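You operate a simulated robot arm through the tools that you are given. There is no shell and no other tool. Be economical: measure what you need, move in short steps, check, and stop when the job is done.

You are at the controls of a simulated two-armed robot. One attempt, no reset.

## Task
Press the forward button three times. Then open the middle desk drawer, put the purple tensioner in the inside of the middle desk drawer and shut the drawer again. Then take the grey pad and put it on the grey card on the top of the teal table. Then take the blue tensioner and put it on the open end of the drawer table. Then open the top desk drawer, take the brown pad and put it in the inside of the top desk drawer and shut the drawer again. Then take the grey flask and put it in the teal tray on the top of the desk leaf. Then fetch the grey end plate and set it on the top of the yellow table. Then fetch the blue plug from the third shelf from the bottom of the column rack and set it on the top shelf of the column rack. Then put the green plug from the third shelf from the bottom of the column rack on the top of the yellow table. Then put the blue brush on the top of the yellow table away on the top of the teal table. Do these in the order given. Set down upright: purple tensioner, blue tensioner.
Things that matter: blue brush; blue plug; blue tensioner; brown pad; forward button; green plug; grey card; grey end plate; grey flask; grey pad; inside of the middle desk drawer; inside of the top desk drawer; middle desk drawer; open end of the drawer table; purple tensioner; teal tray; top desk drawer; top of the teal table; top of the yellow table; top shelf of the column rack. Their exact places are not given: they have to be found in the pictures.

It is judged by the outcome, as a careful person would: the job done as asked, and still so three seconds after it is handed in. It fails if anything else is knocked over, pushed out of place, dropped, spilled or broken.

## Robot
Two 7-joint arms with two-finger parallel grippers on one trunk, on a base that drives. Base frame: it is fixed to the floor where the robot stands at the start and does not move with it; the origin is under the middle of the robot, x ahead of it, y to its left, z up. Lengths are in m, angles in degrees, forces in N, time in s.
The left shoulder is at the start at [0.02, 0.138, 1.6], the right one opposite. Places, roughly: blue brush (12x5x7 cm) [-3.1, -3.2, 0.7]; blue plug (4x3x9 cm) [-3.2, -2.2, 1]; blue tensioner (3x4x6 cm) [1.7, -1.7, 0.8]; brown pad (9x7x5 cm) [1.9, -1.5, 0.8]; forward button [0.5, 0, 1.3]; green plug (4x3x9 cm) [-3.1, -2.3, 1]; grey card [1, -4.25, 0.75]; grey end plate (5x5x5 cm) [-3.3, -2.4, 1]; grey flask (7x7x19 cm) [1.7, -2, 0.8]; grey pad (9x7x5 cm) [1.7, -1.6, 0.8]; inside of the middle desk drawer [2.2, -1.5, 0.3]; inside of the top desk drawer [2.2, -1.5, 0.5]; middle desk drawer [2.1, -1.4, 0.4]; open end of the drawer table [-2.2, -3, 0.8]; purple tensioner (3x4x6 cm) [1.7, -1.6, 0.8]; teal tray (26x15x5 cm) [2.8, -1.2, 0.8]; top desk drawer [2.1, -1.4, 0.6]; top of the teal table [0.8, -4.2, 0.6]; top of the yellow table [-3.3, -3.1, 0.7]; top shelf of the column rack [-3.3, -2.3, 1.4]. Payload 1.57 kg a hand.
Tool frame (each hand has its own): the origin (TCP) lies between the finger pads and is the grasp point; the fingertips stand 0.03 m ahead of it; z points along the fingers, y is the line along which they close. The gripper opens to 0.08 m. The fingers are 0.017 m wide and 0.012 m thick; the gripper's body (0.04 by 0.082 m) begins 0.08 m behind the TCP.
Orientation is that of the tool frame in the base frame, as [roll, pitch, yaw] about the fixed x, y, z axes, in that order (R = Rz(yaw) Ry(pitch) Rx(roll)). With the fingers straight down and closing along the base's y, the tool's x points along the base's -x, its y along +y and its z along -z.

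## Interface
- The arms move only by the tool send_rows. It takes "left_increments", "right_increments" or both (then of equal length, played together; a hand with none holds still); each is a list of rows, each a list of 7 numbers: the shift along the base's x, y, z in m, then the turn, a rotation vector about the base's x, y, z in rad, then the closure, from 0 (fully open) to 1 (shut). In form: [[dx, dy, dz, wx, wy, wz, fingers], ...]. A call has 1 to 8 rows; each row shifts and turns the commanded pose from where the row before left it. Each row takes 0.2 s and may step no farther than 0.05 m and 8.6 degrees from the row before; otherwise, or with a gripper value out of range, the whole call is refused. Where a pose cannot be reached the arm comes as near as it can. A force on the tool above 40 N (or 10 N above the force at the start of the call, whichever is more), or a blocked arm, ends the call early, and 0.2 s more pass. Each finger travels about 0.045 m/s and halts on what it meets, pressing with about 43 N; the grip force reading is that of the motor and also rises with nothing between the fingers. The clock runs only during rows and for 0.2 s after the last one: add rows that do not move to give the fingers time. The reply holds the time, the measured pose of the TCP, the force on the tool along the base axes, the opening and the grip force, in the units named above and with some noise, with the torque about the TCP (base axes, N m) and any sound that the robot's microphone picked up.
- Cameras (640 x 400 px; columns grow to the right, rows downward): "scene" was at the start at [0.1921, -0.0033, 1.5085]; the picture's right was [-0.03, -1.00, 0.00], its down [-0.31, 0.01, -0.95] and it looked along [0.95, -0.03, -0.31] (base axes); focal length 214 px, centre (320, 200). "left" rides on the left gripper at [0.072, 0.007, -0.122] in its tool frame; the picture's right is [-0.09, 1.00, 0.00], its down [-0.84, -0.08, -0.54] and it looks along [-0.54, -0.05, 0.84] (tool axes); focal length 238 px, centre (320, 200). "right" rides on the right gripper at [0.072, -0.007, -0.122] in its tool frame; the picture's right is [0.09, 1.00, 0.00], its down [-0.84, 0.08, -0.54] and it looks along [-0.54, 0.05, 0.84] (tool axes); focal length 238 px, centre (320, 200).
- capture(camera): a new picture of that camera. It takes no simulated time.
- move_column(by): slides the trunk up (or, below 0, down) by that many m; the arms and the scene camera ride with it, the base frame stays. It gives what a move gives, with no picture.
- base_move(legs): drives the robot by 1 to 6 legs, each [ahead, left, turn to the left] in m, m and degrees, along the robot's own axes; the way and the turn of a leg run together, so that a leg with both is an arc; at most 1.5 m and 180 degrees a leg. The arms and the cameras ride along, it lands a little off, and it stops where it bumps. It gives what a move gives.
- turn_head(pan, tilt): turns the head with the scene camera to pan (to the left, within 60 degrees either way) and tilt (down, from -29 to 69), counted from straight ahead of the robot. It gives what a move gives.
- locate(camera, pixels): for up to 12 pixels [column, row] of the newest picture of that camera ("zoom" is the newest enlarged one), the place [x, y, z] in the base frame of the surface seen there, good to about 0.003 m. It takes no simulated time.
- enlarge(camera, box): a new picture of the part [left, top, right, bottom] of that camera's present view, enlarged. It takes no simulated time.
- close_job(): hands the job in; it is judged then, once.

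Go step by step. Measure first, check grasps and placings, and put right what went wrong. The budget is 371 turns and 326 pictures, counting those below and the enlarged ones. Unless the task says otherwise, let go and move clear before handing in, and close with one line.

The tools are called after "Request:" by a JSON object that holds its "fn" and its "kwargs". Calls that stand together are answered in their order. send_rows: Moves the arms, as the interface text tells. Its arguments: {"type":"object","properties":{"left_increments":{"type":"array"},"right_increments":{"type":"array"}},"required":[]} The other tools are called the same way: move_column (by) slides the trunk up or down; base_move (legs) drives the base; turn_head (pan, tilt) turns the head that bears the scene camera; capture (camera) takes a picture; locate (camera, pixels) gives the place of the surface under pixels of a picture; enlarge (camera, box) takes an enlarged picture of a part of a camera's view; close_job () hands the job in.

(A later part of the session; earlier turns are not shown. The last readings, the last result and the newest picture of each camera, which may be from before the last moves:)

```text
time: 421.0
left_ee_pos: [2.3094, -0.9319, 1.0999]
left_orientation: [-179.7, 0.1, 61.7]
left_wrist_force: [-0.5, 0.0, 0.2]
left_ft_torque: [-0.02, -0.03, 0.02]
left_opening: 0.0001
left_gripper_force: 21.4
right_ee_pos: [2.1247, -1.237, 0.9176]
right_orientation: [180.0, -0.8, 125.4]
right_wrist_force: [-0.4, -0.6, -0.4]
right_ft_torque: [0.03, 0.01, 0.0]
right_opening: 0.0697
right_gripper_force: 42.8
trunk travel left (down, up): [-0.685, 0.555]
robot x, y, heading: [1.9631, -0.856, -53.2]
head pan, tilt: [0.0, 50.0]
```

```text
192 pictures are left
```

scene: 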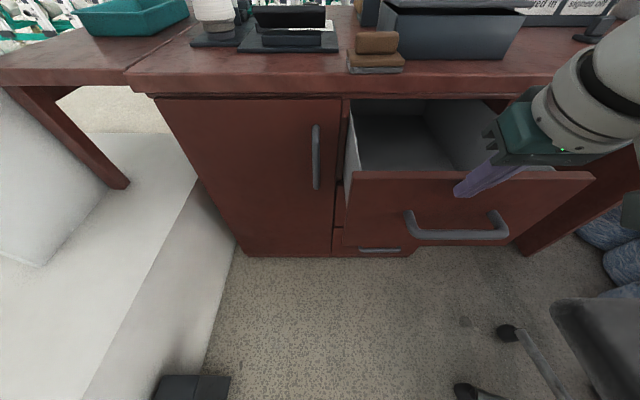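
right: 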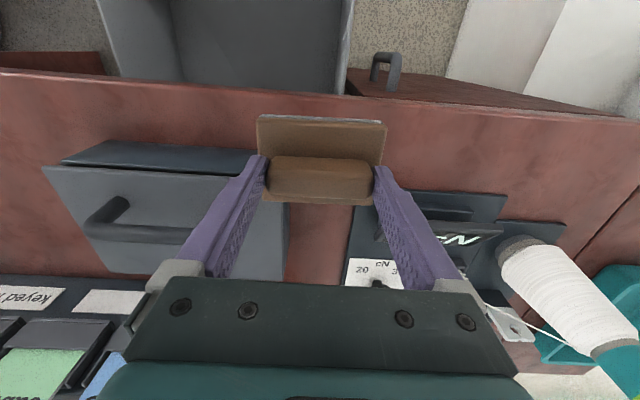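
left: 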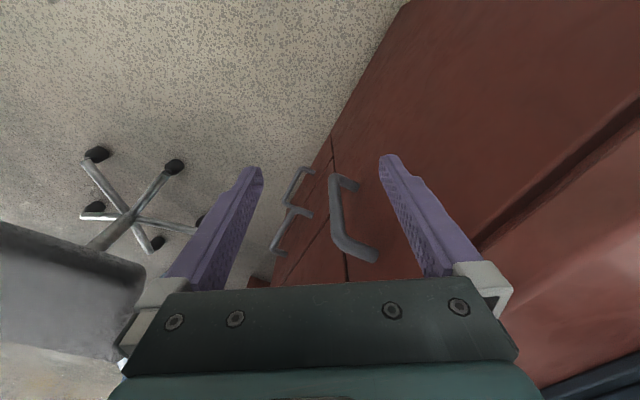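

Held. Back off 10 cm and bring the pad over the drawer.

Request:
{"fn": "base_move", "kwargs": {"legs": [[-0.1, 0, 0]]}}

Request:
{"fn": "send_rows", "kwargs": {"right_increments": [[-0.03, -0.0235, 0, 0, 0, 0, 1], [-0.03, -0.0235, 0, 0, 0, 0, 1], [-0.03, -0.0235, 0, 0, 0, 0, 1]]}}

Request:
{"fn": "move_column", "kwargs": {"by": -0.15}}

Request:
{"fn": "capture", "kwargs": {"camera": "right"}}

```text
time: 422.1
left_ee_pos: [2.2509, -0.8532, 1.1008]
left_orientation: [-179.9, 0.0, 61.8]
left_wrist_force: [-0.7, 0.9, 0.4]
left_ft_torque: [-0.02, -0.01, -0.01]
left_opening: 0.0
left_gripper_force: 21.7
right_ee_pos: [2.0658, -1.1586, 0.9183]
right_orientation: [-180.0, -0.7, 125.4]
right_wrist_force: [0.4, -0.5, -0.2]
right_ft_torque: [0.0, -0.01, 0.03]
right_opening: 0.0693
right_gripper_force: 42.6
trunk travel left (down, up): [-0.685, 0.555]
robot x, y, heading: [1.9037, -0.7786, -53.5]
head pan, tilt: [0.0, 50.0]
```

```text
time: 422.9
left_ee_pos: [2.2507, -0.8559, 1.0998]
left_orientation: [-179.9, 0.1, 61.7]
left_wrist_force: [-0.6, 0.1, 0.1]
left_ft_torque: [-0.02, 0.02, 0.0]
left_opening: 0.0
left_gripper_force: 21.3
right_ee_pos: [1.9745, -1.2295, 0.9164]
right_orientation: [180.0, -0.7, 125.4]
right_wrist_force: [0.2, 0.4, 0.6]
right_ft_torque: [-0.01, 0.01, 0.01]
right_opening: 0.0692
right_gripper_force: 42.6
trunk travel left (down, up): [-0.685, 0.555]
robot x, y, heading: [1.9045, -0.7773, -53.3]
head pan, tilt: [0.0, 50.0]
```

```text
time: 424.7
left_ee_pos: [2.2511, -0.8541, 0.9497]
left_orientation: [-179.8, 0.1, 61.8]
left_wrist_force: [-0.2, 0.0, 0.7]
left_ft_torque: [-0.02, 0.02, 0.03]
left_opening: 0.0
left_gripper_force: 21.3
right_ee_pos: [1.9736, -1.2298, 0.7667]
right_orientation: [180.0, -0.6, 125.4]
right_wrist_force: [0.5, -0.1, -1.5]
right_ft_torque: [0.0, -0.01, -0.01]
right_opening: 0.0691
right_gripper_force: 42.5
trunk travel left (down, up): [-0.535, 0.705]
robot x, y, heading: [1.9048, -0.7797, -53.4]
head pan, tilt: [0.0, 50.0]
```

```text
191 pictures are left
```

right: 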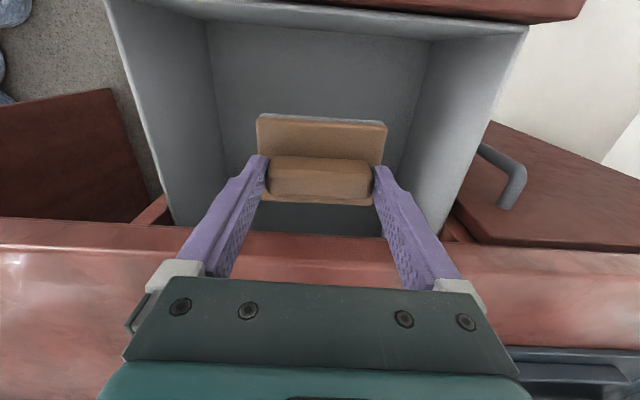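

Request:
{"fn": "move_column", "kwargs": {"by": -0.15}}

Request:
{"fn": "capture", "kwargs": {"camera": "right"}}

```text
time: 426.4
left_ee_pos: [2.252, -0.8547, 0.8015]
left_orientation: [-179.9, 0.1, 61.9]
left_wrist_force: [-0.6, -0.3, 0.4]
left_ft_torque: [0.02, -0.01, 0.01]
left_opening: 0.0
left_gripper_force: 21.4
right_ee_pos: [1.9737, -1.2298, 0.615]
right_orientation: [-180.0, -0.7, 125.3]
right_wrist_force: [-0.1, -0.8, -0.5]
right_ft_torque: [0.01, 0.01, 0.03]
right_opening: 0.0692
right_gripper_force: 43.0
trunk travel left (down, up): [-0.385, 0.855]
robot x, y, heading: [1.9059, -0.7787, -53.6]
head pan, tilt: [0.0, 50.0]
```

```text
190 pictures are left
```

right: 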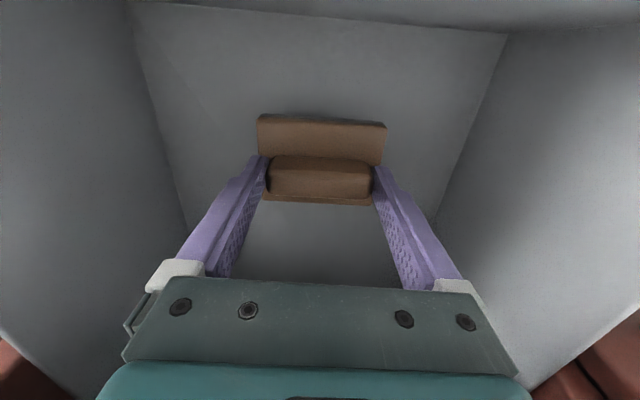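

Inside the top drawer. Lower the last 5 cm, release, and rise.

Request:
{"fn": "move_column", "kwargs": {"by": -0.046}}

Request:
{"fn": "send_rows", "kwargs": {"right_increments": [[0, 0, -0.003, 0, 0, 0, 1], [0, 0, 0, 0, 0, 0, 0.7], [0, 0, 0, 0, 0, 0, 0.2], [0, 0, 0, 0, 0, 0, 0], [0, 0, 0, 0, 0, 0, 0]]}}

Request:
{"fn": "capture", "kwargs": {"camera": "right"}}

```text
time: 427.3
left_ee_pos: [2.2514, -0.8549, 0.7553]
left_orientation: [-179.8, 0.1, 61.8]
left_wrist_force: [-1.3, 0.4, 0.5]
left_ft_torque: [0.01, 0.01, 0.0]
left_opening: 0.0
left_gripper_force: 21.3
right_ee_pos: [1.9746, -1.23, 0.5703]
right_orientation: [179.9, -0.8, 125.4]
right_wrist_force: [0.6, 0.2, -0.5]
right_ft_torque: [-0.01, 0.0, 0.0]
right_opening: 0.0692
right_gripper_force: 43.3
trunk travel left (down, up): [-0.339, 0.901]
robot x, y, heading: [1.899, -0.7818, -53.8]
head pan, tilt: [0.0, 50.0]
```

```text
time: 428.5
left_ee_pos: [2.2504, -0.8537, 0.7532]
left_orientation: [-179.9, 0.1, 61.7]
left_wrist_force: [0.4, 0.4, -0.4]
left_ft_torque: [-0.01, 0.01, 0.01]
left_opening: 0.0
left_gripper_force: 21.4
right_ee_pos: [1.9737, -1.2323, 0.5679]
right_orientation: [-180.0, -0.7, 125.4]
right_wrist_force: [0.7, 0.3, 0.4]
right_ft_torque: [-0.01, 0.0, -0.01]
right_opening: 0.0801
right_gripper_force: 0.1
trunk travel left (down, up): [-0.339, 0.901]
robot x, y, heading: [1.9033, -0.7797, -53.4]
head pan, tilt: [0.0, 50.0]
```

```text
189 pictures are left
```

right: 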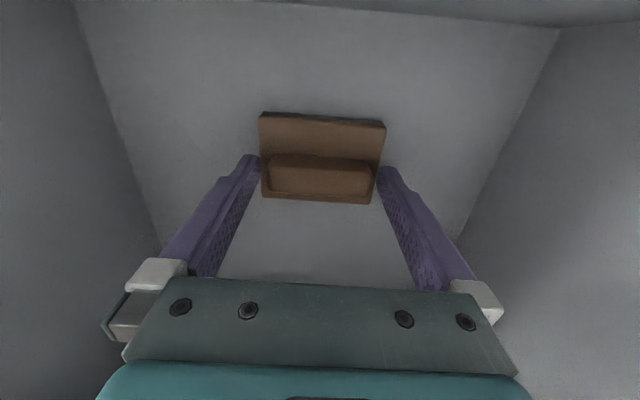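

Pad is in. Rise, back off, and prepare to push the drawer shut.

Request:
{"fn": "move_column", "kwargs": {"by": 0.2}}

Request:
{"fn": "base_move", "kwargs": {"legs": [[-0.23, 0, 0]]}}

Request:
{"fn": "send_rows", "kwargs": {"right_increments": [[0, 0, 0, -0.0988, -0.0617, 0, 1], [0, 0, 0, -0.0988, -0.0617, 0, 1], [0, 0, 0, -0.0988, -0.0617, 0, 1], [0, 0, 0, 0, 0, 0, 1], [0, 0, 0, 0, 0, 0, 1]]}}

Request:
{"fn": "move_column", "kwargs": {"by": -0.13}}

Request:
{"fn": "capture", "kwargs": {"camera": "right"}}

```text
time: 430.7
left_ee_pos: [2.2509, -0.8542, 0.9545]
left_orientation: [-179.8, 0.1, 61.8]
left_wrist_force: [-0.2, -0.8, 0.0]
left_ft_torque: [0.0, 0.01, 0.01]
left_opening: 0.0
left_gripper_force: 21.2
right_ee_pos: [1.9743, -1.2301, 0.7666]
right_orientation: [180.0, -0.8, 125.5]
right_wrist_force: [-0.3, 0.1, 0.0]
right_ft_torque: [0.02, 0.0, -0.02]
right_opening: 0.08
right_gripper_force: 0.0
trunk travel left (down, up): [-0.539, 0.701]
robot x, y, heading: [1.9045, -0.7763, -53.5]
head pan, tilt: [0.0, 50.0]
```

```text
time: 432.4
left_ee_pos: [2.1173, -0.6712, 0.9543]
left_orientation: [-179.8, 0.2, 62.5]
left_wrist_force: [0.3, -0.3, -0.1]
left_ft_torque: [0.01, 0.02, 0.01]
left_opening: 0.0
left_gripper_force: 21.0
right_ee_pos: [1.8459, -1.0497, 0.7663]
right_orientation: [-179.9, -0.7, 126.2]
right_wrist_force: [-0.3, 0.2, -0.3]
right_ft_torque: [-0.02, 0.0, 0.0]
right_opening: 0.08
right_gripper_force: 0.0
trunk travel left (down, up): [-0.539, 0.701]
robot x, y, heading: [1.7711, -0.5991, -52.9]
head pan, tilt: [0.0, 50.0]
```

```text
time: 433.6
left_ee_pos: [2.1192, -0.671, 0.9539]
left_orientation: [-179.8, 0.1, 62.5]
left_wrist_force: [0.2, 0.2, -0.3]
left_ft_torque: [-0.04, 0.03, 0.02]
left_opening: 0.0001
left_gripper_force: 21.1
right_ee_pos: [1.8449, -1.0492, 0.7676]
right_orientation: [-178.5, 19.3, 126.4]
right_wrist_force: [0.4, 0.8, 1.2]
right_ft_torque: [0.01, 0.03, 0.01]
right_opening: 0.0
right_gripper_force: 14.5
trunk travel left (down, up): [-0.539, 0.701]
robot x, y, heading: [1.7655, -0.5999, -52.8]
head pan, tilt: [0.0, 50.0]
```

```text
time: 435.2
left_ee_pos: [2.1182, -0.6713, 0.8237]
left_orientation: [-179.8, 0.1, 62.4]
left_wrist_force: [-0.5, -0.6, 0.0]
left_ft_torque: [0.0, 0.03, 0.03]
left_opening: 0.0
left_gripper_force: 21.1
right_ee_pos: [1.8471, -1.0502, 0.6368]
right_orientation: [-178.5, 19.4, 126.4]
right_wrist_force: [0.0, -0.3, -0.3]
right_ft_torque: [0.0, -0.02, 0.01]
right_opening: 0.0001
right_gripper_force: 21.5
trunk travel left (down, up): [-0.409, 0.831]
robot x, y, heading: [1.7701, -0.5961, -52.6]
head pan, tilt: [0.0, 50.0]
```

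```text
188 pictures are left
```

right: 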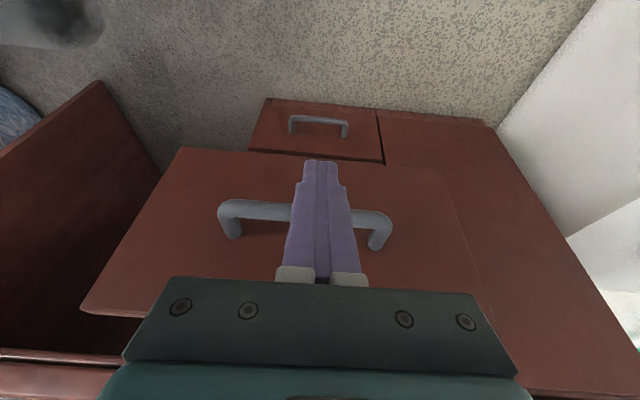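

Fingers are in front of the bar. Push forward 20.5 cm then finish softly.

Request:
{"fn": "base_move", "kwargs": {"legs": [[0.205, 0, 0]]}}

Request:
{"fn": "send_rows", "kwargs": {"right_increments": [[0.003, -0.004, 0, 0, 0, 0, 1], [0.003, -0.004, 0, 0, 0, 0, 1], [0.003, -0.004, 0, 0, 0, 0, 1], [0.003, -0.004, 0, 0, 0, 0, 1], [0.003, -0.004, 0, 0, 0, 0, 1]]}}

Request:
{"fn": "capture", "kwargs": {"camera": "right"}}

```text
time: 436.8
left_ee_pos: [2.2403, -0.8323, 0.8244]
left_orientation: [-179.8, 0.0, 62.6]
left_wrist_force: [-0.1, 0.6, 0.6]
left_ft_torque: [0.01, 0.01, 0.02]
left_opening: 0.0
left_gripper_force: 21.8
right_ee_pos: [1.9702, -1.2115, 0.6383]
right_orientation: [-178.6, 19.3, 126.5]
right_wrist_force: [-0.3, 0.1, -1.3]
right_ft_torque: [0.01, 0.01, -0.01]
right_opening: 0.0
right_gripper_force: 21.1
trunk travel left (down, up): [-0.409, 0.831]
robot x, y, heading: [1.895, -0.7618, -53.0]
head pan, tilt: [0.0, 50.0]
```

```text
time: 438.0
left_ee_pos: [2.2387, -0.8296, 0.8236]
left_orientation: [-179.7, 0.0, 62.6]
left_wrist_force: [-0.5, 0.8, -0.5]
left_ft_torque: [-0.01, 0.01, -0.01]
left_opening: 0.0
left_gripper_force: 21.1
right_ee_pos: [1.9817, -1.2263, 0.6342]
right_orientation: [-178.5, 18.9, 126.5]
right_wrist_force: [-5.7, 8.3, 0.9]
right_ft_torque: [0.19, 0.18, 0.0]
right_opening: 0.0
right_gripper_force: 21.6
trunk travel left (down, up): [-0.409, 0.831]
robot x, y, heading: [1.8915, -0.7632, -52.8]
head pan, tilt: [0.0, 50.0]
```

```text
187 pictures are left
```

right: 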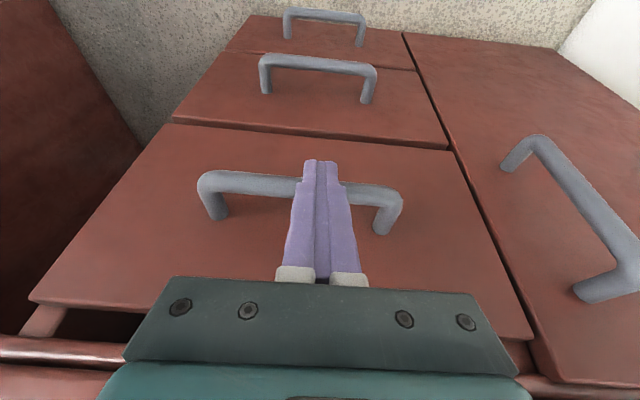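

Top drawer is shut (10 N). Next the grey flask: it's best reached from behind the desk. Straighten, raise, and drive round.

Request:
{"fn": "base_move", "kwargs": {"legs": [[-0.1, 0, 0]]}}

Request:
{"fn": "send_rows", "kwargs": {"right_increments": [[0, 0, 0.03, 0.0988, 0.0617, 0, 0], [0, 0, 0.03, 0.0988, 0.0617, 0, 0], [0, 0, 0.03, 0.0988, 0.0617, 0, 0]]}}

Request:
{"fn": "move_column", "kwargs": {"by": 0.4}}

Request:
{"fn": "base_move", "kwargs": {"legs": [[-0.462, -0.189, 0], [-0.051, -0.464, 0], [0.009, -0.484, 0], [0.987, -0.9, 0], [0.852, 0.295, 0], [0, 0, 178]]}}

Request:
{"fn": "turn_head", "kwargs": {"pan": -25, "tilt": 25}}

Request:
{"fn": "capture", "kwargs": {"camera": "scene"}}

```text
time: 439.1
left_ee_pos: [2.1819, -0.7552, 0.8244]
left_orientation: [-179.8, 0.1, 62.3]
left_wrist_force: [-1.0, 0.4, -0.6]
left_ft_torque: [-0.01, -0.03, 0.01]
left_opening: 0.0001
left_gripper_force: 21.1
right_ee_pos: [1.9238, -1.153, 0.6369]
right_orientation: [-178.6, 19.2, 126.3]
right_wrist_force: [0.4, 0.0, 0.2]
right_ft_torque: [-0.01, 0.01, 0.02]
right_opening: 0.0
right_gripper_force: 21.1
trunk travel left (down, up): [-0.409, 0.831]
robot x, y, heading: [1.8329, -0.6841, -52.9]
head pan, tilt: [0.0, 50.0]
```

```text
time: 439.9
left_ee_pos: [2.1823, -0.7548, 0.8245]
left_orientation: [-179.8, 0.2, 62.4]
left_wrist_force: [-0.2, -0.3, -0.2]
left_ft_torque: [0.02, -0.01, 0.0]
left_opening: 0.0003
left_gripper_force: 21.2
right_ee_pos: [1.9246, -1.1544, 0.7282]
right_orientation: [179.9, -0.7, 126.1]
right_wrist_force: [1.2, -0.5, -0.3]
right_ft_torque: [-0.01, 0.0, 0.0]
right_opening: 0.0679
right_gripper_force: 0.0
trunk travel left (down, up): [-0.409, 0.831]
robot x, y, heading: [1.8333, -0.6866, -52.9]
head pan, tilt: [0.0, 50.0]
```

```text
time: 443.8
left_ee_pos: [2.1811, -0.7544, 1.2253]
left_orientation: [-179.8, 0.0, 62.4]
left_wrist_force: [-0.1, -0.3, 0.0]
left_ft_torque: [-0.01, 0.01, -0.01]
left_opening: 0.0
left_gripper_force: 21.4
right_ee_pos: [1.924, -1.1533, 1.1276]
right_orientation: [-180.0, -0.8, 126.1]
right_wrist_force: [0.0, -0.7, -0.9]
right_ft_torque: [-0.01, -0.02, -0.01]
right_opening: 0.0799
right_gripper_force: 0.1
trunk travel left (down, up): [-0.809, 0.431]
robot x, y, heading: [1.8322, -0.6831, -53.0]
head pan, tilt: [0.0, 50.0]
```

```text
time: 469.5
left_ee_pos: [0.8074, -2.7074, 1.2249]
left_orientation: [-179.7, 0.1, -122.6]
left_wrist_force: [-0.5, 0.4, -0.1]
left_ft_torque: [0.01, -0.02, 0.02]
left_opening: 0.0
left_gripper_force: 21.8
right_ee_pos: [1.1, -2.3325, 1.1265]
right_orientation: [179.9, -0.8, -59.0]
right_wrist_force: [-0.2, -0.1, -0.3]
right_ft_torque: [-0.02, 0.03, -0.01]
right_opening: 0.08
right_gripper_force: 0.0
trunk travel left (down, up): [-0.809, 0.431]
robot x, y, heading: [1.1451, -2.8065, 122.1]
head pan, tilt: [0.0, 50.0]
```

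```text
time: 470.4
left_ee_pos: [0.8093, -2.7062, 1.2253]
left_orientation: [-179.8, 0.1, -122.6]
left_wrist_force: [0.6, 0.4, 1.4]
left_ft_torque: [0.0, 0.02, -0.01]
left_opening: 0.0
left_gripper_force: 20.8
right_ee_pos: [1.1002, -2.3333, 1.1278]
right_orientation: [-179.9, -0.7, -59.1]
right_wrist_force: [0.7, -0.5, -0.3]
right_ft_torque: [0.02, 0.03, 0.04]
right_opening: 0.08
right_gripper_force: 0.1
trunk travel left (down, up): [-0.809, 0.431]
robot x, y, heading: [1.1506, -2.8072, 122.1]
head pan, tilt: [-25.0, 25.0]
```

```text
186 pictures are left
```

scene: 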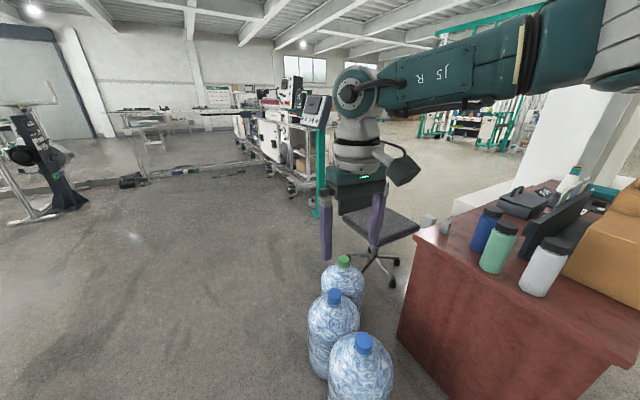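

Request:
{"fn": "locate", "kwargs": {"camera": "scene", "pixels": [[556, 243], [541, 268], [503, 228], [490, 213], [632, 358], [540, 295], [420, 245], [640, 350], [362, 345], [545, 285]]}}

Request:
{"fn": "enlarge", "kwargs": {"camera": "scene", "box": [440, 180, 640, 380]}}

```text
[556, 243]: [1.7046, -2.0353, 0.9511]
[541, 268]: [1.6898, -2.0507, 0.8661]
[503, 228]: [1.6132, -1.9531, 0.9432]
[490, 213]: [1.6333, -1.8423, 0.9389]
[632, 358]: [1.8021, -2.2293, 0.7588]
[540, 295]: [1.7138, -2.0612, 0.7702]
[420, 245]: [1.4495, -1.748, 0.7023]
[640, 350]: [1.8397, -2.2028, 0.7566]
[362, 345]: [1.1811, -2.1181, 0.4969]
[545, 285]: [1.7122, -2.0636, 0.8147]
```

```text
2.00 times, centred on (540, 280) of scene
```

zoom: 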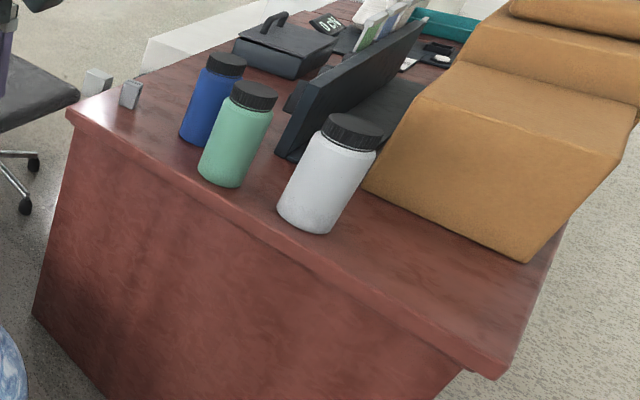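

Request:
{"fn": "locate", "kwargs": {"camera": "zoom", "pixels": [[365, 188], [370, 170], [420, 105], [525, 260], [300, 215], [375, 155], [350, 132], [330, 200], [290, 190], [495, 370], [250, 97]]}}

```text
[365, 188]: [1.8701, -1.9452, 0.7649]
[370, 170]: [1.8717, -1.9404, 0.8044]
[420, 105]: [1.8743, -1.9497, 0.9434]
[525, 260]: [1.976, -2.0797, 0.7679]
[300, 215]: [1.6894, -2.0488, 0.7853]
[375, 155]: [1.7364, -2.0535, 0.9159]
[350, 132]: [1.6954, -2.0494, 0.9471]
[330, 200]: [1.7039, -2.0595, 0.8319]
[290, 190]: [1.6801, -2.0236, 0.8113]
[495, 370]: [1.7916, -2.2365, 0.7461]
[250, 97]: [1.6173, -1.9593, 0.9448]
```

Flask centre ≈(1.708,-2.03), free on both along-desk sides. Drive behind the desk's corner facing back toward it.

Request:
{"fn": "base_move", "kwargs": {"legs": [[-0.027, -0.772, 0], [0, 0, 4.4]]}}

Request:
{"fn": "capture", "kwargs": {"camera": "right"}}

Request:
{"fn": "turn_head", "kwargs": {"pan": 0, "tilt": 35}}

Request:
{"fn": "capture", "kwargs": {"camera": "scene"}}

```text
time: 475.1
left_ee_pos: [1.4648, -2.3476, 1.2237]
left_orientation: [-179.9, 0.1, -117.5]
left_wrist_force: [0.2, 0.1, -0.1]
left_ft_torque: [-0.01, -0.02, -0.02]
left_opening: 0.0
left_gripper_force: 20.8
right_ee_pos: [1.7205, -1.9477, 1.1263]
right_orientation: [-179.9, -0.6, -53.8]
right_wrist_force: [-0.6, -0.3, 0.5]
right_ft_torque: [0.0, 0.02, 0.04]
right_opening: 0.08
right_gripper_force: 0.0
trunk travel left (down, up): [-0.809, 0.431]
robot x, y, heading: [1.8131, -2.4186, 127.4]
head pan, tilt: [-25.0, 25.0]
```

```text
184 pictures are left
```

right: 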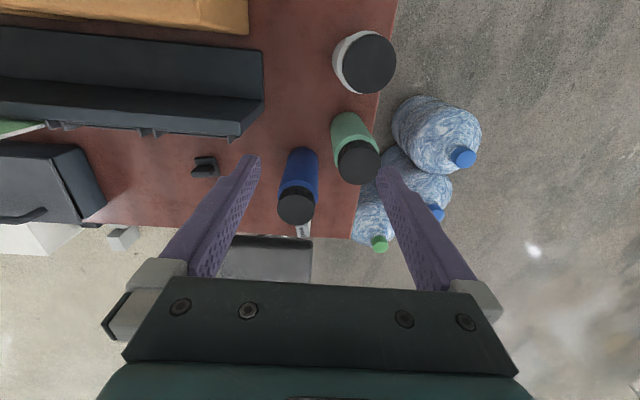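

```text
time: 475.9
left_ee_pos: [1.4648, -2.348, 1.225]
left_orientation: [-179.9, 0.1, -117.5]
left_wrist_force: [0.9, 0.1, -0.9]
left_ft_torque: [-0.02, -0.03, -0.01]
left_opening: 0.0
left_gripper_force: 21.6
right_ee_pos: [1.7201, -1.9485, 1.1276]
right_orientation: [-180.0, -0.8, -53.7]
right_wrist_force: [0.4, 0.0, -0.6]
right_ft_torque: [0.02, 0.02, 0.01]
right_opening: 0.08
right_gripper_force: 0.0
trunk travel left (down, up): [-0.809, 0.431]
robot x, y, heading: [1.8152, -2.4213, 127.3]
head pan, tilt: [0.0, 35.0]
```

```text
183 pictures are left
```

scene: 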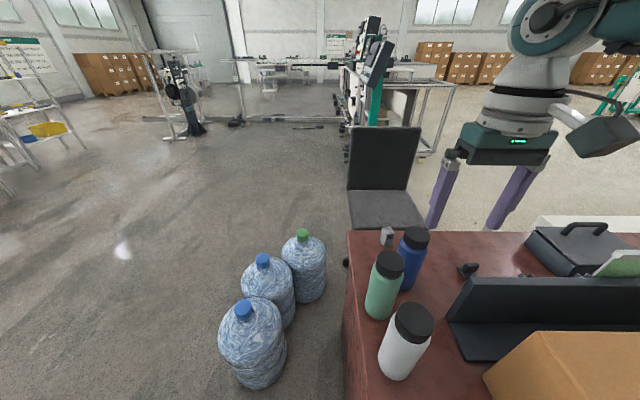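

Request:
{"fn": "locate", "kwargs": {"camera": "right", "pixels": [[369, 63], [344, 63], [394, 63], [369, 34], [369, 92], [337, 55], [358, 163], [262, 125]]}}

```text
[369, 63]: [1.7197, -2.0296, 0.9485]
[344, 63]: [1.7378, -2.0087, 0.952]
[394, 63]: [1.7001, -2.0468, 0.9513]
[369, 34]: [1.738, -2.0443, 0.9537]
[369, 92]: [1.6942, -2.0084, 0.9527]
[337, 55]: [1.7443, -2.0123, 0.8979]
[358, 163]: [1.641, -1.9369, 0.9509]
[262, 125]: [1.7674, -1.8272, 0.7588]
```

Flask cap centre (1.718,-2.028). Position above with open fingers, then lower partly and check.

Request:
{"fn": "send_rows", "kwargs": {"right_increments": [[-0.001, -0.04, 0, 0, 0, 0, 0], [-0.001, -0.0395, 0, 0, 0, 0, 0], [0, 0, 0, 0, 0, 0, 0]]}}

Request:
{"fn": "move_column", "kwargs": {"by": -0.12}}

Request:
{"fn": "capture", "kwargs": {"camera": "right"}}

```text
time: 476.7
left_ee_pos: [1.4642, -2.348, 1.2242]
left_orientation: [-179.8, 0.1, -117.5]
left_wrist_force: [-0.4, 0.2, 0.6]
left_ft_torque: [-0.02, -0.03, 0.01]
left_opening: 0.0001
left_gripper_force: 21.1
right_ee_pos: [1.7182, -2.0296, 1.1239]
right_orientation: [180.0, -0.7, -53.9]
right_wrist_force: [-0.2, 0.6, 0.1]
right_ft_torque: [0.0, -0.01, 0.02]
right_opening: 0.08
right_gripper_force: 0.0
trunk travel left (down, up): [-0.809, 0.431]
robot x, y, heading: [1.8129, -2.4168, 127.3]
head pan, tilt: [0.0, 35.0]
```

```text
time: 478.2
left_ee_pos: [1.4645, -2.3465, 1.1048]
left_orientation: [-179.9, 0.1, -117.5]
left_wrist_force: [0.2, 1.0, 0.1]
left_ft_torque: [0.02, 0.0, 0.0]
left_opening: 0.0001
left_gripper_force: 21.8
right_ee_pos: [1.7188, -2.0269, 1.0033]
right_orientation: [-179.9, -0.6, -53.9]
right_wrist_force: [0.1, -0.2, 0.1]
right_ft_torque: [-0.02, -0.03, 0.02]
right_opening: 0.0801
right_gripper_force: 0.1
trunk travel left (down, up): [-0.689, 0.551]
robot x, y, heading: [1.81, -2.4166, 127.1]
head pan, tilt: [0.0, 35.0]
```

```text
182 pictures are left
```

right: 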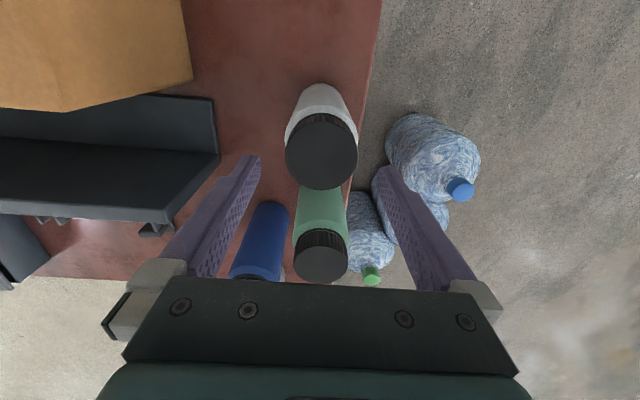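

Aligned. Descend 10 cm, grip and lift.

Request:
{"fn": "send_rows", "kwargs": {"right_increments": [[0, -0.002, -0.04, 0, 0, 0, 0], [0, 0, -0.04, 0, 0, 0, 0], [0, 0, -0.02, 0, 0, 0, 0]]}}

Request:
{"fn": "capture", "kwargs": {"camera": "right"}}

```text
time: 479.0
left_ee_pos: [1.4627, -2.3471, 1.1046]
left_orientation: [-179.8, 0.0, -117.5]
left_wrist_force: [0.7, 0.9, -1.2]
left_ft_torque: [-0.04, 0.0, 0.0]
left_opening: 0.0002
left_gripper_force: 21.0
right_ee_pos: [1.7196, -2.0309, 0.9017]
right_orientation: [180.0, -0.6, -53.8]
right_wrist_force: [0.8, 0.0, 0.5]
right_ft_torque: [0.01, -0.03, 0.01]
right_opening: 0.0804
right_gripper_force: 0.0
trunk travel left (down, up): [-0.689, 0.551]
robot x, y, heading: [1.8103, -2.4168, 127.1]
head pan, tilt: [0.0, 35.0]
```

```text
181 pictures are left
```

right: 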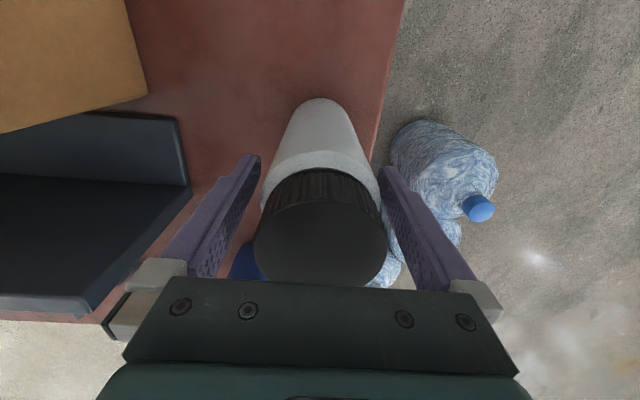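

Request:
{"fn": "send_rows", "kwargs": {"right_increments": [[0, 0, 0, 0, 0, 0, 0.4], [0, 0, 0, 0, 0, 0, 0.7], [0, 0, 0, 0, 0, 0, 1], [0, 0, 0, 0, 0, 0, 1]]}}

Request:
{"fn": "move_column", "kwargs": {"by": 0.25}}

Request:
{"fn": "capture", "kwargs": {"camera": "right"}}

Request:
{"fn": "capture", "kwargs": {"camera": "scene"}}

```text
time: 480.0
left_ee_pos: [1.4641, -2.3481, 1.1044]
left_orientation: [-179.8, 0.1, -117.5]
left_wrist_force: [0.7, -0.7, 0.2]
left_ft_torque: [0.02, -0.01, -0.02]
left_opening: 0.0
left_gripper_force: 21.3
right_ee_pos: [1.7195, -2.0314, 0.9014]
right_orientation: [-179.9, -0.7, -53.9]
right_wrist_force: [0.6, 0.2, -0.1]
right_ft_torque: [-0.04, -0.01, 0.04]
right_opening: 0.0672
right_gripper_force: 43.1
trunk travel left (down, up): [-0.689, 0.551]
robot x, y, heading: [1.8145, -2.4181, 126.9]
head pan, tilt: [0.0, 35.0]
```

```text
time: 482.6
left_ee_pos: [1.4645, -2.3479, 1.3543]
left_orientation: [-179.8, 0.1, -117.6]
left_wrist_force: [0.1, 0.4, -0.7]
left_ft_torque: [-0.01, 0.0, -0.01]
left_opening: 0.0
left_gripper_force: 21.0
right_ee_pos: [1.719, -2.0316, 1.1519]
right_orientation: [-180.0, -0.8, -53.8]
right_wrist_force: [1.3, 0.4, -2.9]
right_ft_torque: [-0.01, -0.01, 0.05]
right_opening: 0.0675
right_gripper_force: 42.9
trunk travel left (down, up): [-0.939, 0.301]
robot x, y, heading: [1.8163, -2.4173, 127.3]
head pan, tilt: [0.0, 35.0]
```

```text
180 pictures are left
```

right: 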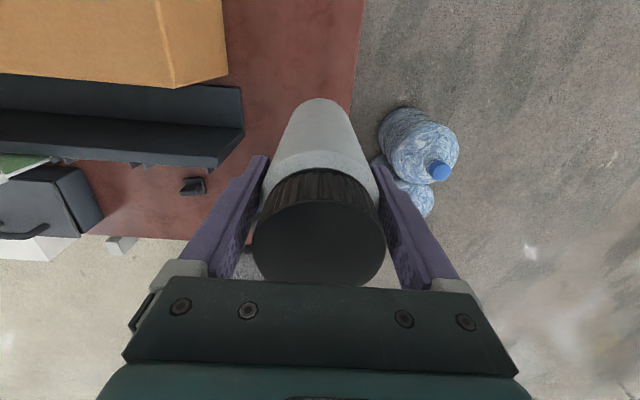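

```text
179 pictures are left
```

scene: 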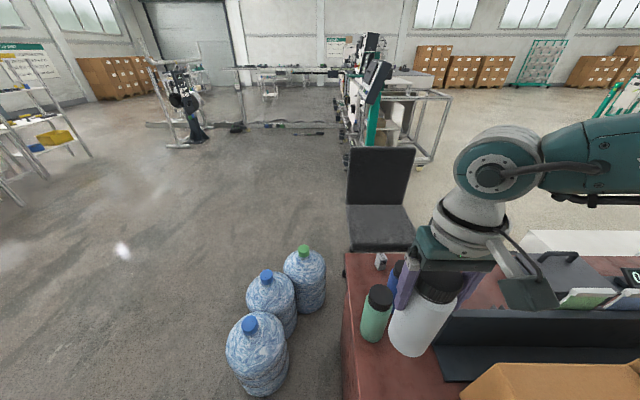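

Flask held. I'll back off so the flask clears the boxes, and check the space behind the desk to my right.

Request:
{"fn": "base_move", "kwargs": {"legs": [[-0.32, 0, 0]]}}

Request:
{"fn": "turn_head", "kwargs": {"pan": -55, "tilt": 35}}

Request:
{"fn": "capture", "kwargs": {"camera": "scene"}}

```text
time: 484.8
left_ee_pos: [1.6555, -2.5982, 1.3559]
left_orientation: [-179.8, 0.1, -118.2]
left_wrist_force: [0.0, 0.3, 0.2]
left_ft_torque: [-0.02, 0.0, 0.01]
left_opening: 0.0001
left_gripper_force: 21.5
right_ee_pos: [1.9146, -2.2829, 1.1529]
right_orientation: [-179.9, -0.6, -54.4]
right_wrist_force: [-0.5, 0.3, -2.0]
right_ft_torque: [0.0, 0.01, 0.01]
right_opening: 0.0673
right_gripper_force: 43.1
trunk travel left (down, up): [-0.939, 0.301]
robot x, y, heading: [2.0047, -2.6735, 126.7]
head pan, tilt: [0.0, 35.0]
```

```text
time: 486.0
left_ee_pos: [1.6557, -2.5978, 1.3549]
left_orientation: [-179.9, 0.1, -118.1]
left_wrist_force: [0.2, -0.1, -1.1]
left_ft_torque: [0.0, 0.0, -0.01]
left_opening: 0.0002
left_gripper_force: 21.4
right_ee_pos: [1.9151, -2.2839, 1.1529]
right_orientation: [180.0, -0.7, -54.4]
right_wrist_force: [0.3, 0.2, -2.1]
right_ft_torque: [-0.02, 0.0, -0.02]
right_opening: 0.0673
right_gripper_force: 42.9
trunk travel left (down, up): [-0.939, 0.301]
robot x, y, heading: [2.005, -2.6742, 126.8]
head pan, tilt: [-55.0, 35.0]
```

```text
178 pictures are left
```

scene: 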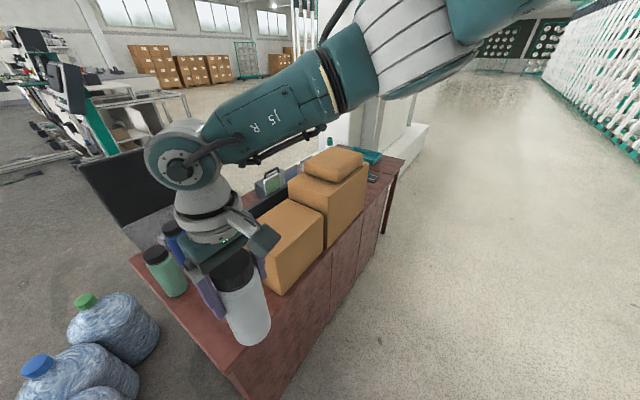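

Request:
{"fn": "locate", "kwargs": {"camera": "scene", "pixels": [[370, 155], [382, 155], [360, 152], [405, 160], [395, 180], [383, 190], [372, 175], [335, 165], [355, 185], [400, 158], [600, 180]]}}

Request:
{"fn": "enlarge", "kwargs": {"camera": "scene", "box": [310, 130, 430, 210]}}

```text
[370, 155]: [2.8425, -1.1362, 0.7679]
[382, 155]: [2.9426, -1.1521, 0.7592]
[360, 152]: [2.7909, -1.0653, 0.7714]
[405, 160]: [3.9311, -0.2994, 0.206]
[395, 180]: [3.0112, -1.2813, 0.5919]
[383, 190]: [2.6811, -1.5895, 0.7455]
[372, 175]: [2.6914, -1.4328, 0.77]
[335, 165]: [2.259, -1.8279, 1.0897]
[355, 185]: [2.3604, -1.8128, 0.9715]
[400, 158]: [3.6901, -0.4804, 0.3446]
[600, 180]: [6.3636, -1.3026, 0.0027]
```

```text
5.00 times, centred on (370, 170) of scene
```

zoom: 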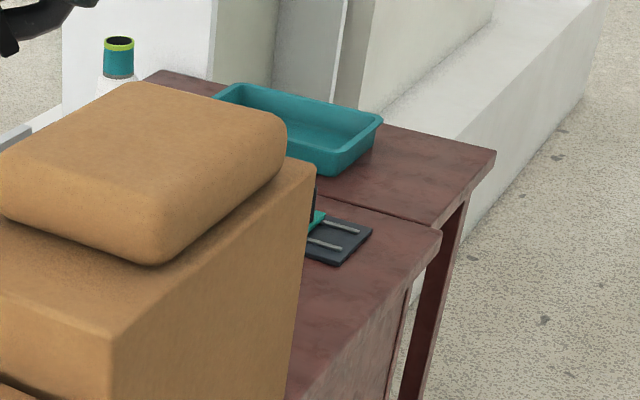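

The teal tray floor is at z≈0.77 around (2.83,-1.12). Drive right along the desk's back, then look.

Request:
{"fn": "base_move", "kwargs": {"legs": [[0, -1.44, 0]]}}

Request:
{"fn": "turn_head", "kwargs": {"pan": -15, "tilt": 40}}

Request:
{"fn": "capture", "kwargs": {"camera": "scene"}}

```text
time: 493.2
left_ee_pos: [2.7946, -1.7265, 1.3545]
left_orientation: [-179.9, 0.1, -115.7]
left_wrist_force: [-0.2, -0.2, -0.4]
left_ft_torque: [-0.03, 0.01, 0.0]
left_opening: 0.0
left_gripper_force: 21.4
right_ee_pos: [3.042, -1.4011, 1.1528]
right_orientation: [-180.0, -0.7, -52.0]
right_wrist_force: [-0.7, -1.2, -2.6]
right_ft_torque: [-0.01, 0.0, -0.01]
right_opening: 0.0672
right_gripper_force: 42.5
trunk travel left (down, up): [-0.939, 0.301]
robot x, y, heading: [3.1457, -1.7845, 128.8]
head pan, tilt: [-55.0, 35.0]
```

```text
time: 494.2
left_ee_pos: [2.7951, -1.7257, 1.3539]
left_orientation: [-179.9, 0.1, -115.8]
left_wrist_force: [0.3, 0.6, 0.2]
left_ft_torque: [-0.01, -0.01, 0.0]
left_opening: 0.0002
left_gripper_force: 21.4
right_ee_pos: [3.041, -1.4012, 1.1527]
right_orientation: [-180.0, -0.7, -52.1]
right_wrist_force: [-0.2, -0.6, -1.8]
right_ft_torque: [0.0, -0.03, -0.01]
right_opening: 0.0672
right_gripper_force: 43.6
trunk travel left (down, up): [-0.939, 0.301]
robot x, y, heading: [3.1438, -1.7854, 129.0]
head pan, tilt: [-15.0, 40.0]
```

```text
176 pictures are left
```

scene: 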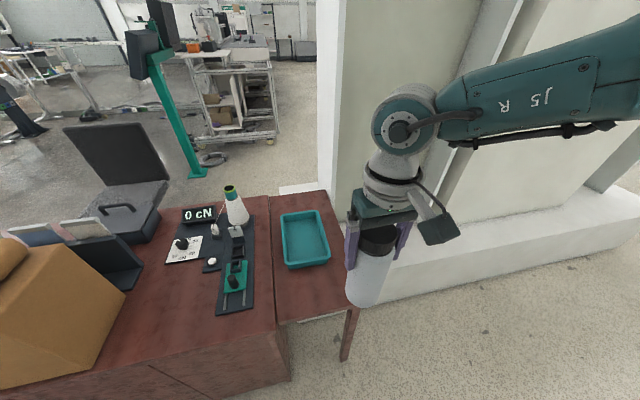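

Request:
{"fn": "locate", "kwargs": {"camera": "scene", "pixels": [[305, 240], [290, 225], [318, 225], [293, 258], [325, 252], [283, 215], [316, 212], [288, 266], [329, 258], [355, 308], [290, 322], [300, 240]]}}

```text
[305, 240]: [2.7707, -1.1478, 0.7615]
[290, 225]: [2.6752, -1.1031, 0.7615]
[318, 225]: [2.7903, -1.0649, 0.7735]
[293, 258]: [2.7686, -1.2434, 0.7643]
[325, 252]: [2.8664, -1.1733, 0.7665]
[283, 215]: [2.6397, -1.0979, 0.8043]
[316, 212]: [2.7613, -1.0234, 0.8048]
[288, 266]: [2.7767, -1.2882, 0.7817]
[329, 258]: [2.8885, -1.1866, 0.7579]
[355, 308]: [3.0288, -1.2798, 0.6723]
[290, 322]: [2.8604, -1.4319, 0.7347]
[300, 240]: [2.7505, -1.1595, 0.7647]
```

Tray centre (2.77,-1.147), floor z 0.763. Drive forward 0.36 m, then align and lower.

Request:
{"fn": "base_move", "kwargs": {"legs": [[0.36, 0, 0]]}}

Request:
{"fn": "capture", "kwargs": {"camera": "right"}}

```text
time: 496.6
left_ee_pos: [2.5698, -1.4467, 1.3541]
left_orientation: [-179.9, 0.1, -115.6]
left_wrist_force: [0.1, 0.2, -1.0]
left_ft_torque: [0.02, -0.02, 0.04]
left_opening: 0.0
left_gripper_force: 21.2
right_ee_pos: [2.8141, -1.1219, 1.153]
right_orientation: [-180.0, -0.7, -52.1]
right_wrist_force: [-0.7, -0.3, -2.3]
right_ft_torque: [-0.01, 0.0, 0.0]
right_opening: 0.0674
right_gripper_force: 42.7
trunk travel left (down, up): [-0.939, 0.301]
robot x, y, heading: [2.9202, -1.5053, 129.2]
head pan, tilt: [-15.0, 40.0]
```

```text
175 pictures are left
```

right: 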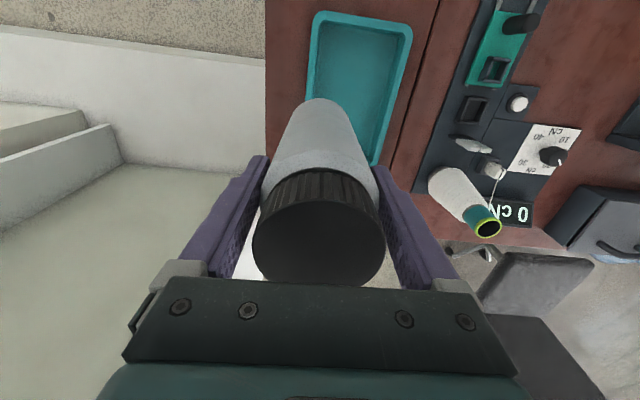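

Request:
{"fn": "send_rows", "kwargs": {"right_increments": [[-0.022, -0.0125, 0, 0, 0, 0, 1], [-0.022, -0.0125, 0, 0, 0, 0, 1], [0, 0, 0, 0, 0, 0, 1]]}}

Request:
{"fn": "move_column", "kwargs": {"by": -0.2}}

Request:
{"fn": "capture", "kwargs": {"camera": "scene"}}

Request:
{"fn": "capture", "kwargs": {"camera": "right"}}

```text
time: 497.4
left_ee_pos: [2.5688, -1.446, 1.3539]
left_orientation: [-179.9, 0.2, -115.7]
left_wrist_force: [0.0, 0.1, 0.6]
left_ft_torque: [0.02, -0.04, -0.03]
left_opening: 0.0002
left_gripper_force: 21.5
right_ee_pos: [2.7713, -1.147, 1.1531]
right_orientation: [180.0, -0.8, -52.1]
right_wrist_force: [0.3, -0.3, -2.5]
right_ft_torque: [-0.01, -0.03, 0.01]
right_opening: 0.0672
right_gripper_force: 42.9
trunk travel left (down, up): [-0.939, 0.301]
robot x, y, heading: [2.9186, -1.5005, 129.1]
head pan, tilt: [-15.0, 40.0]
```

```text
time: 499.5
left_ee_pos: [2.5687, -1.4471, 1.1546]
left_orientation: [-179.8, 0.1, -115.8]
left_wrist_force: [0.5, 0.4, -0.2]
left_ft_torque: [0.01, 0.01, -0.02]
left_opening: 0.0
left_gripper_force: 21.1
right_ee_pos: [2.7717, -1.1478, 0.9516]
right_orientation: [180.0, -0.6, -52.2]
right_wrist_force: [0.1, 0.0, -2.5]
right_ft_torque: [-0.02, -0.04, 0.0]
right_opening: 0.0672
right_gripper_force: 42.6
trunk travel left (down, up): [-0.739, 0.501]
robot x, y, heading: [2.9167, -1.5085, 128.9]
head pan, tilt: [-15.0, 40.0]
```

```text
174 pictures are left
```

scene: 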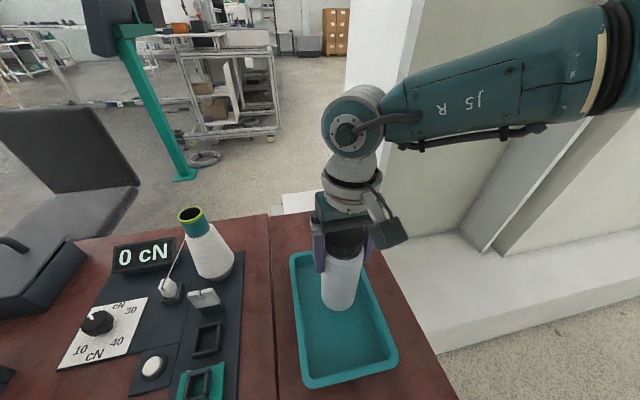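

```text
173 pictures are left
```

right: 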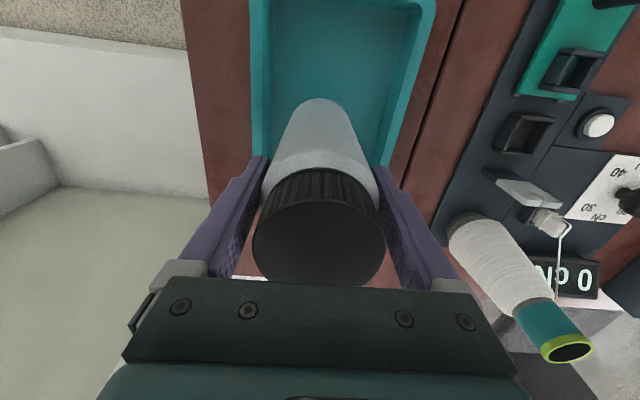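

Flask is over the tray's middle. Lower to the tray floor and release.

Request:
{"fn": "send_rows", "kwargs": {"right_increments": [[0, -0.003, -0.02, 0, 0, 0, 1], [0, 0, -0.02, 0, 0, 0, 1], [0, 0, -0.004, 0, 0, 0, 1], [0, 0, -0.003, 0, 0, 0, 1]]}}

```text
time: 500.5
left_ee_pos: [2.5689, -1.4468, 1.1543]
left_orientation: [-179.9, 0.2, -115.6]
left_wrist_force: [0.3, 0.4, 0.2]
left_ft_torque: [0.02, -0.05, 0.01]
left_opening: 0.0
left_gripper_force: 21.7
right_ee_pos: [2.7703, -1.1487, 0.9063]
right_orientation: [179.8, -0.7, -52.1]
right_wrist_force: [2.6, -4.0, 12.2]
right_ft_torque: [-0.12, -0.3, -0.09]
right_opening: 0.0676
right_gripper_force: 43.3
trunk travel left (down, up): [-0.739, 0.501]
robot x, y, heading: [2.9196, -1.5064, 129.1]
head pan, tilt: [-15.0, 40.0]
```

Contact (12 N up): the flask is on the tray floor. Open and rise.

Request:
{"fn": "send_rows", "kwargs": {"right_increments": [[0, 0, 0, 0, 0, 0, 0.8], [0, 0, 0, 0, 0, 0, 0.4], [0, 0, 0, 0, 0, 0, 0], [0, 0, 0, 0, 0, 0, 0]]}}

Request:
{"fn": "move_column", "kwargs": {"by": 0.2}}

Request:
{"fn": "capture", "kwargs": {"camera": "scene"}}

```text
time: 501.5
left_ee_pos: [2.5685, -1.4467, 1.1539]
left_orientation: [-179.9, 0.1, -115.7]
left_wrist_force: [0.3, 0.3, -0.1]
left_ft_torque: [0.03, 0.01, 0.0]
left_opening: 0.0
left_gripper_force: 21.4
right_ee_pos: [2.7709, -1.1492, 0.9051]
right_orientation: [-180.0, -0.6, -52.1]
right_wrist_force: [0.6, -0.2, 0.4]
right_ft_torque: [0.01, -0.01, -0.01]
right_opening: 0.0798
right_gripper_force: 0.1
trunk travel left (down, up): [-0.739, 0.501]
robot x, y, heading: [2.9188, -1.5051, 129.4]
head pan, tilt: [-15.0, 40.0]
```

```text
time: 503.7
left_ee_pos: [2.5687, -1.4463, 1.3546]
left_orientation: [-179.9, 0.2, -115.7]
left_wrist_force: [-0.3, -0.4, 0.0]
left_ft_torque: [-0.02, -0.01, -0.04]
left_opening: 0.0
left_gripper_force: 20.7
right_ee_pos: [2.7709, -1.1491, 1.1049]
right_orientation: [180.0, -0.8, -52.1]
right_wrist_force: [0.3, -0.3, 0.4]
right_ft_torque: [0.02, -0.01, -0.01]
right_opening: 0.08
right_gripper_force: 0.0
trunk travel left (down, up): [-0.939, 0.301]
robot x, y, heading: [2.9189, -1.5062, 128.9]
head pan, tilt: [-15.0, 40.0]
```

```text
172 pictures are left
```

scene: 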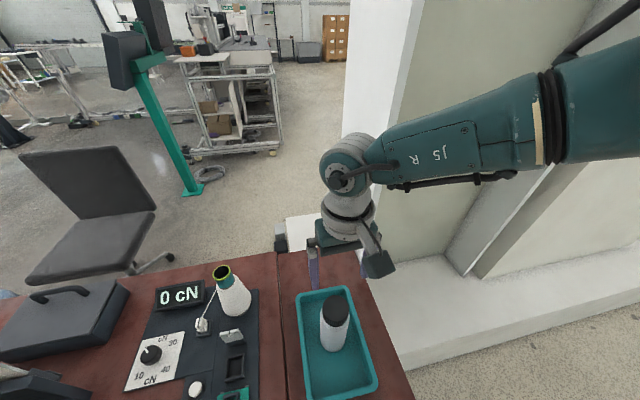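

Flask stands upright in the tray. Now drive across the hall toward the column rack for the grey end plate.

Request:
{"fn": "base_move", "kwargs": {"legs": [[-0.38, 0, 0], [0, 1.45, 0], [0, 0, 70], [1.365, -0.428, 0], [1.083, -0.849, 0]]}}

Request:
{"fn": "turn_head", "kwargs": {"pan": 0, "tilt": 18}}

Request:
{"fn": "capture", "kwargs": {"camera": "scene"}}

```text
time: 529.3
left_ee_pos: [-0.8785, -2.7959, 1.3542]
left_orientation: [-179.9, 0.2, -43.4]
left_wrist_force: [0.3, -0.1, -0.1]
left_ft_torque: [-0.01, 0.0, -0.02]
left_opening: 0.0
left_gripper_force: 21.3
right_ee_pos: [-1.1002, -2.5131, 1.1048]
right_orientation: [180.0, -0.7, 20.4]
right_wrist_force: [-1.0, 0.7, -0.1]
right_ft_torque: [-0.02, 0.0, 0.01]
right_opening: 0.08
right_gripper_force: 0.1
trunk travel left (down, up): [-0.939, 0.301]
robot x, y, heading: [-0.7157, -2.4797, -158.4]
head pan, tilt: [-15.0, 40.0]
```

```text
time: 530.2
left_ee_pos: [-0.8779, -2.7953, 1.3555]
left_orientation: [-179.9, 0.2, -43.3]
left_wrist_force: [0.1, -1.2, -0.7]
left_ft_torque: [0.02, 0.01, -0.02]
left_opening: 0.0001
left_gripper_force: 21.2
right_ee_pos: [-1.1011, -2.512, 1.1056]
right_orientation: [-179.9, -0.7, 20.5]
right_wrist_force: [0.7, 0.0, -0.9]
right_ft_torque: [0.03, 0.0, 0.03]
right_opening: 0.0796
right_gripper_force: 0.0
trunk travel left (down, up): [-0.939, 0.301]
robot x, y, heading: [-0.7157, -2.4801, -158.4]
head pan, tilt: [0.0, 18.0]
```

```text
171 pictures are left
```

scene: 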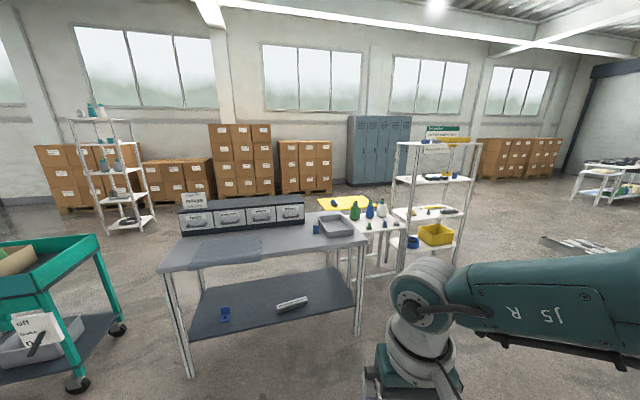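

Request:
{"fn": "enlarge", "kwargs": {"camera": "scene", "box": [310, 120, 490, 280]}}

Request:
{"fn": "locate", "kwargs": {"camera": "scene", "pixels": [[397, 178], [472, 178], [393, 212], [465, 215], [398, 145], [480, 143], [455, 245], [395, 250], [352, 203], [400, 268], [318, 230]]}}

```text
2.50 times, centred on (400, 200) of scene
```

zoom: 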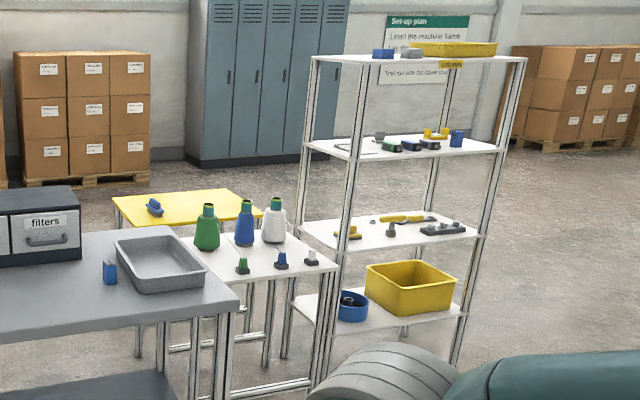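

```text
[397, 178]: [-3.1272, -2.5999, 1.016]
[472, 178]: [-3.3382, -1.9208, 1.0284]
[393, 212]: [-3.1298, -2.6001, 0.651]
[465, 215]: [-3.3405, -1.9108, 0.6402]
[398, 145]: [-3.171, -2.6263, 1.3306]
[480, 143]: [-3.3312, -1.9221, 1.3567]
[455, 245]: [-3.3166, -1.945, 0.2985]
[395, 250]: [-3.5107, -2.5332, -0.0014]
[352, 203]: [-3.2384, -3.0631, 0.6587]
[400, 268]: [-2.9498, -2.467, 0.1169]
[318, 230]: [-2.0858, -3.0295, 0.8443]
```

The rack's third shelf (z≈1.02) holds small parts. Drive in front of the rack for a closer look.

Request:
{"fn": "base_move", "kwargs": {"legs": [[0.63, -0.696, 0], [0.63, -0.696, 0], [0, 0, 14]]}}

Request:
{"fn": "turn_head", "kwargs": {"pan": 5, "tilt": 20}}

Request:
{"fn": "capture", "kwargs": {"camera": "scene"}}

```text
time: 540.2
left_ee_pos: [-2.453, -2.0416, 1.3558]
left_orientation: [-179.9, 0.2, -28.7]
left_wrist_force: [-0.6, 0.0, 0.0]
left_ft_torque: [0.0, 0.0, 0.01]
left_opening: 0.0001
left_gripper_force: 21.2
right_ee_pos: [-2.7406, -1.8234, 1.1061]
right_orientation: [179.9, -0.7, 35.0]
right_wrist_force: [-0.2, -0.4, -0.3]
right_ft_torque: [-0.02, -0.02, 0.0]
right_opening: 0.08
right_gripper_force: 0.1
trunk travel left (down, up): [-0.939, 0.301]
robot x, y, heading: [-2.377, -1.6939, -144.1]
head pan, tilt: [0.0, 18.0]
```

```text
time: 540.9
left_ee_pos: [-2.4546, -2.04, 1.3548]
left_orientation: [-179.9, 0.3, -28.7]
left_wrist_force: [-0.5, -0.7, -1.3]
left_ft_torque: [-0.01, -0.03, -0.01]
left_opening: 0.0003
left_gripper_force: 21.3
right_ee_pos: [-2.7406, -1.8231, 1.1046]
right_orientation: [180.0, -0.8, 35.0]
right_wrist_force: [-1.5, 0.5, 0.6]
right_ft_torque: [-0.03, 0.02, 0.02]
right_opening: 0.0802
right_gripper_force: 0.1
trunk travel left (down, up): [-0.939, 0.301]
robot x, y, heading: [-2.3774, -1.6935, -143.8]
head pan, tilt: [5.0, 20.0]
```

```text
169 pictures are left
```

scene: 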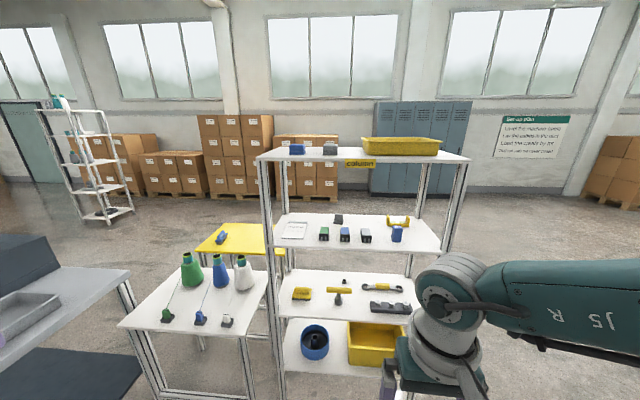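

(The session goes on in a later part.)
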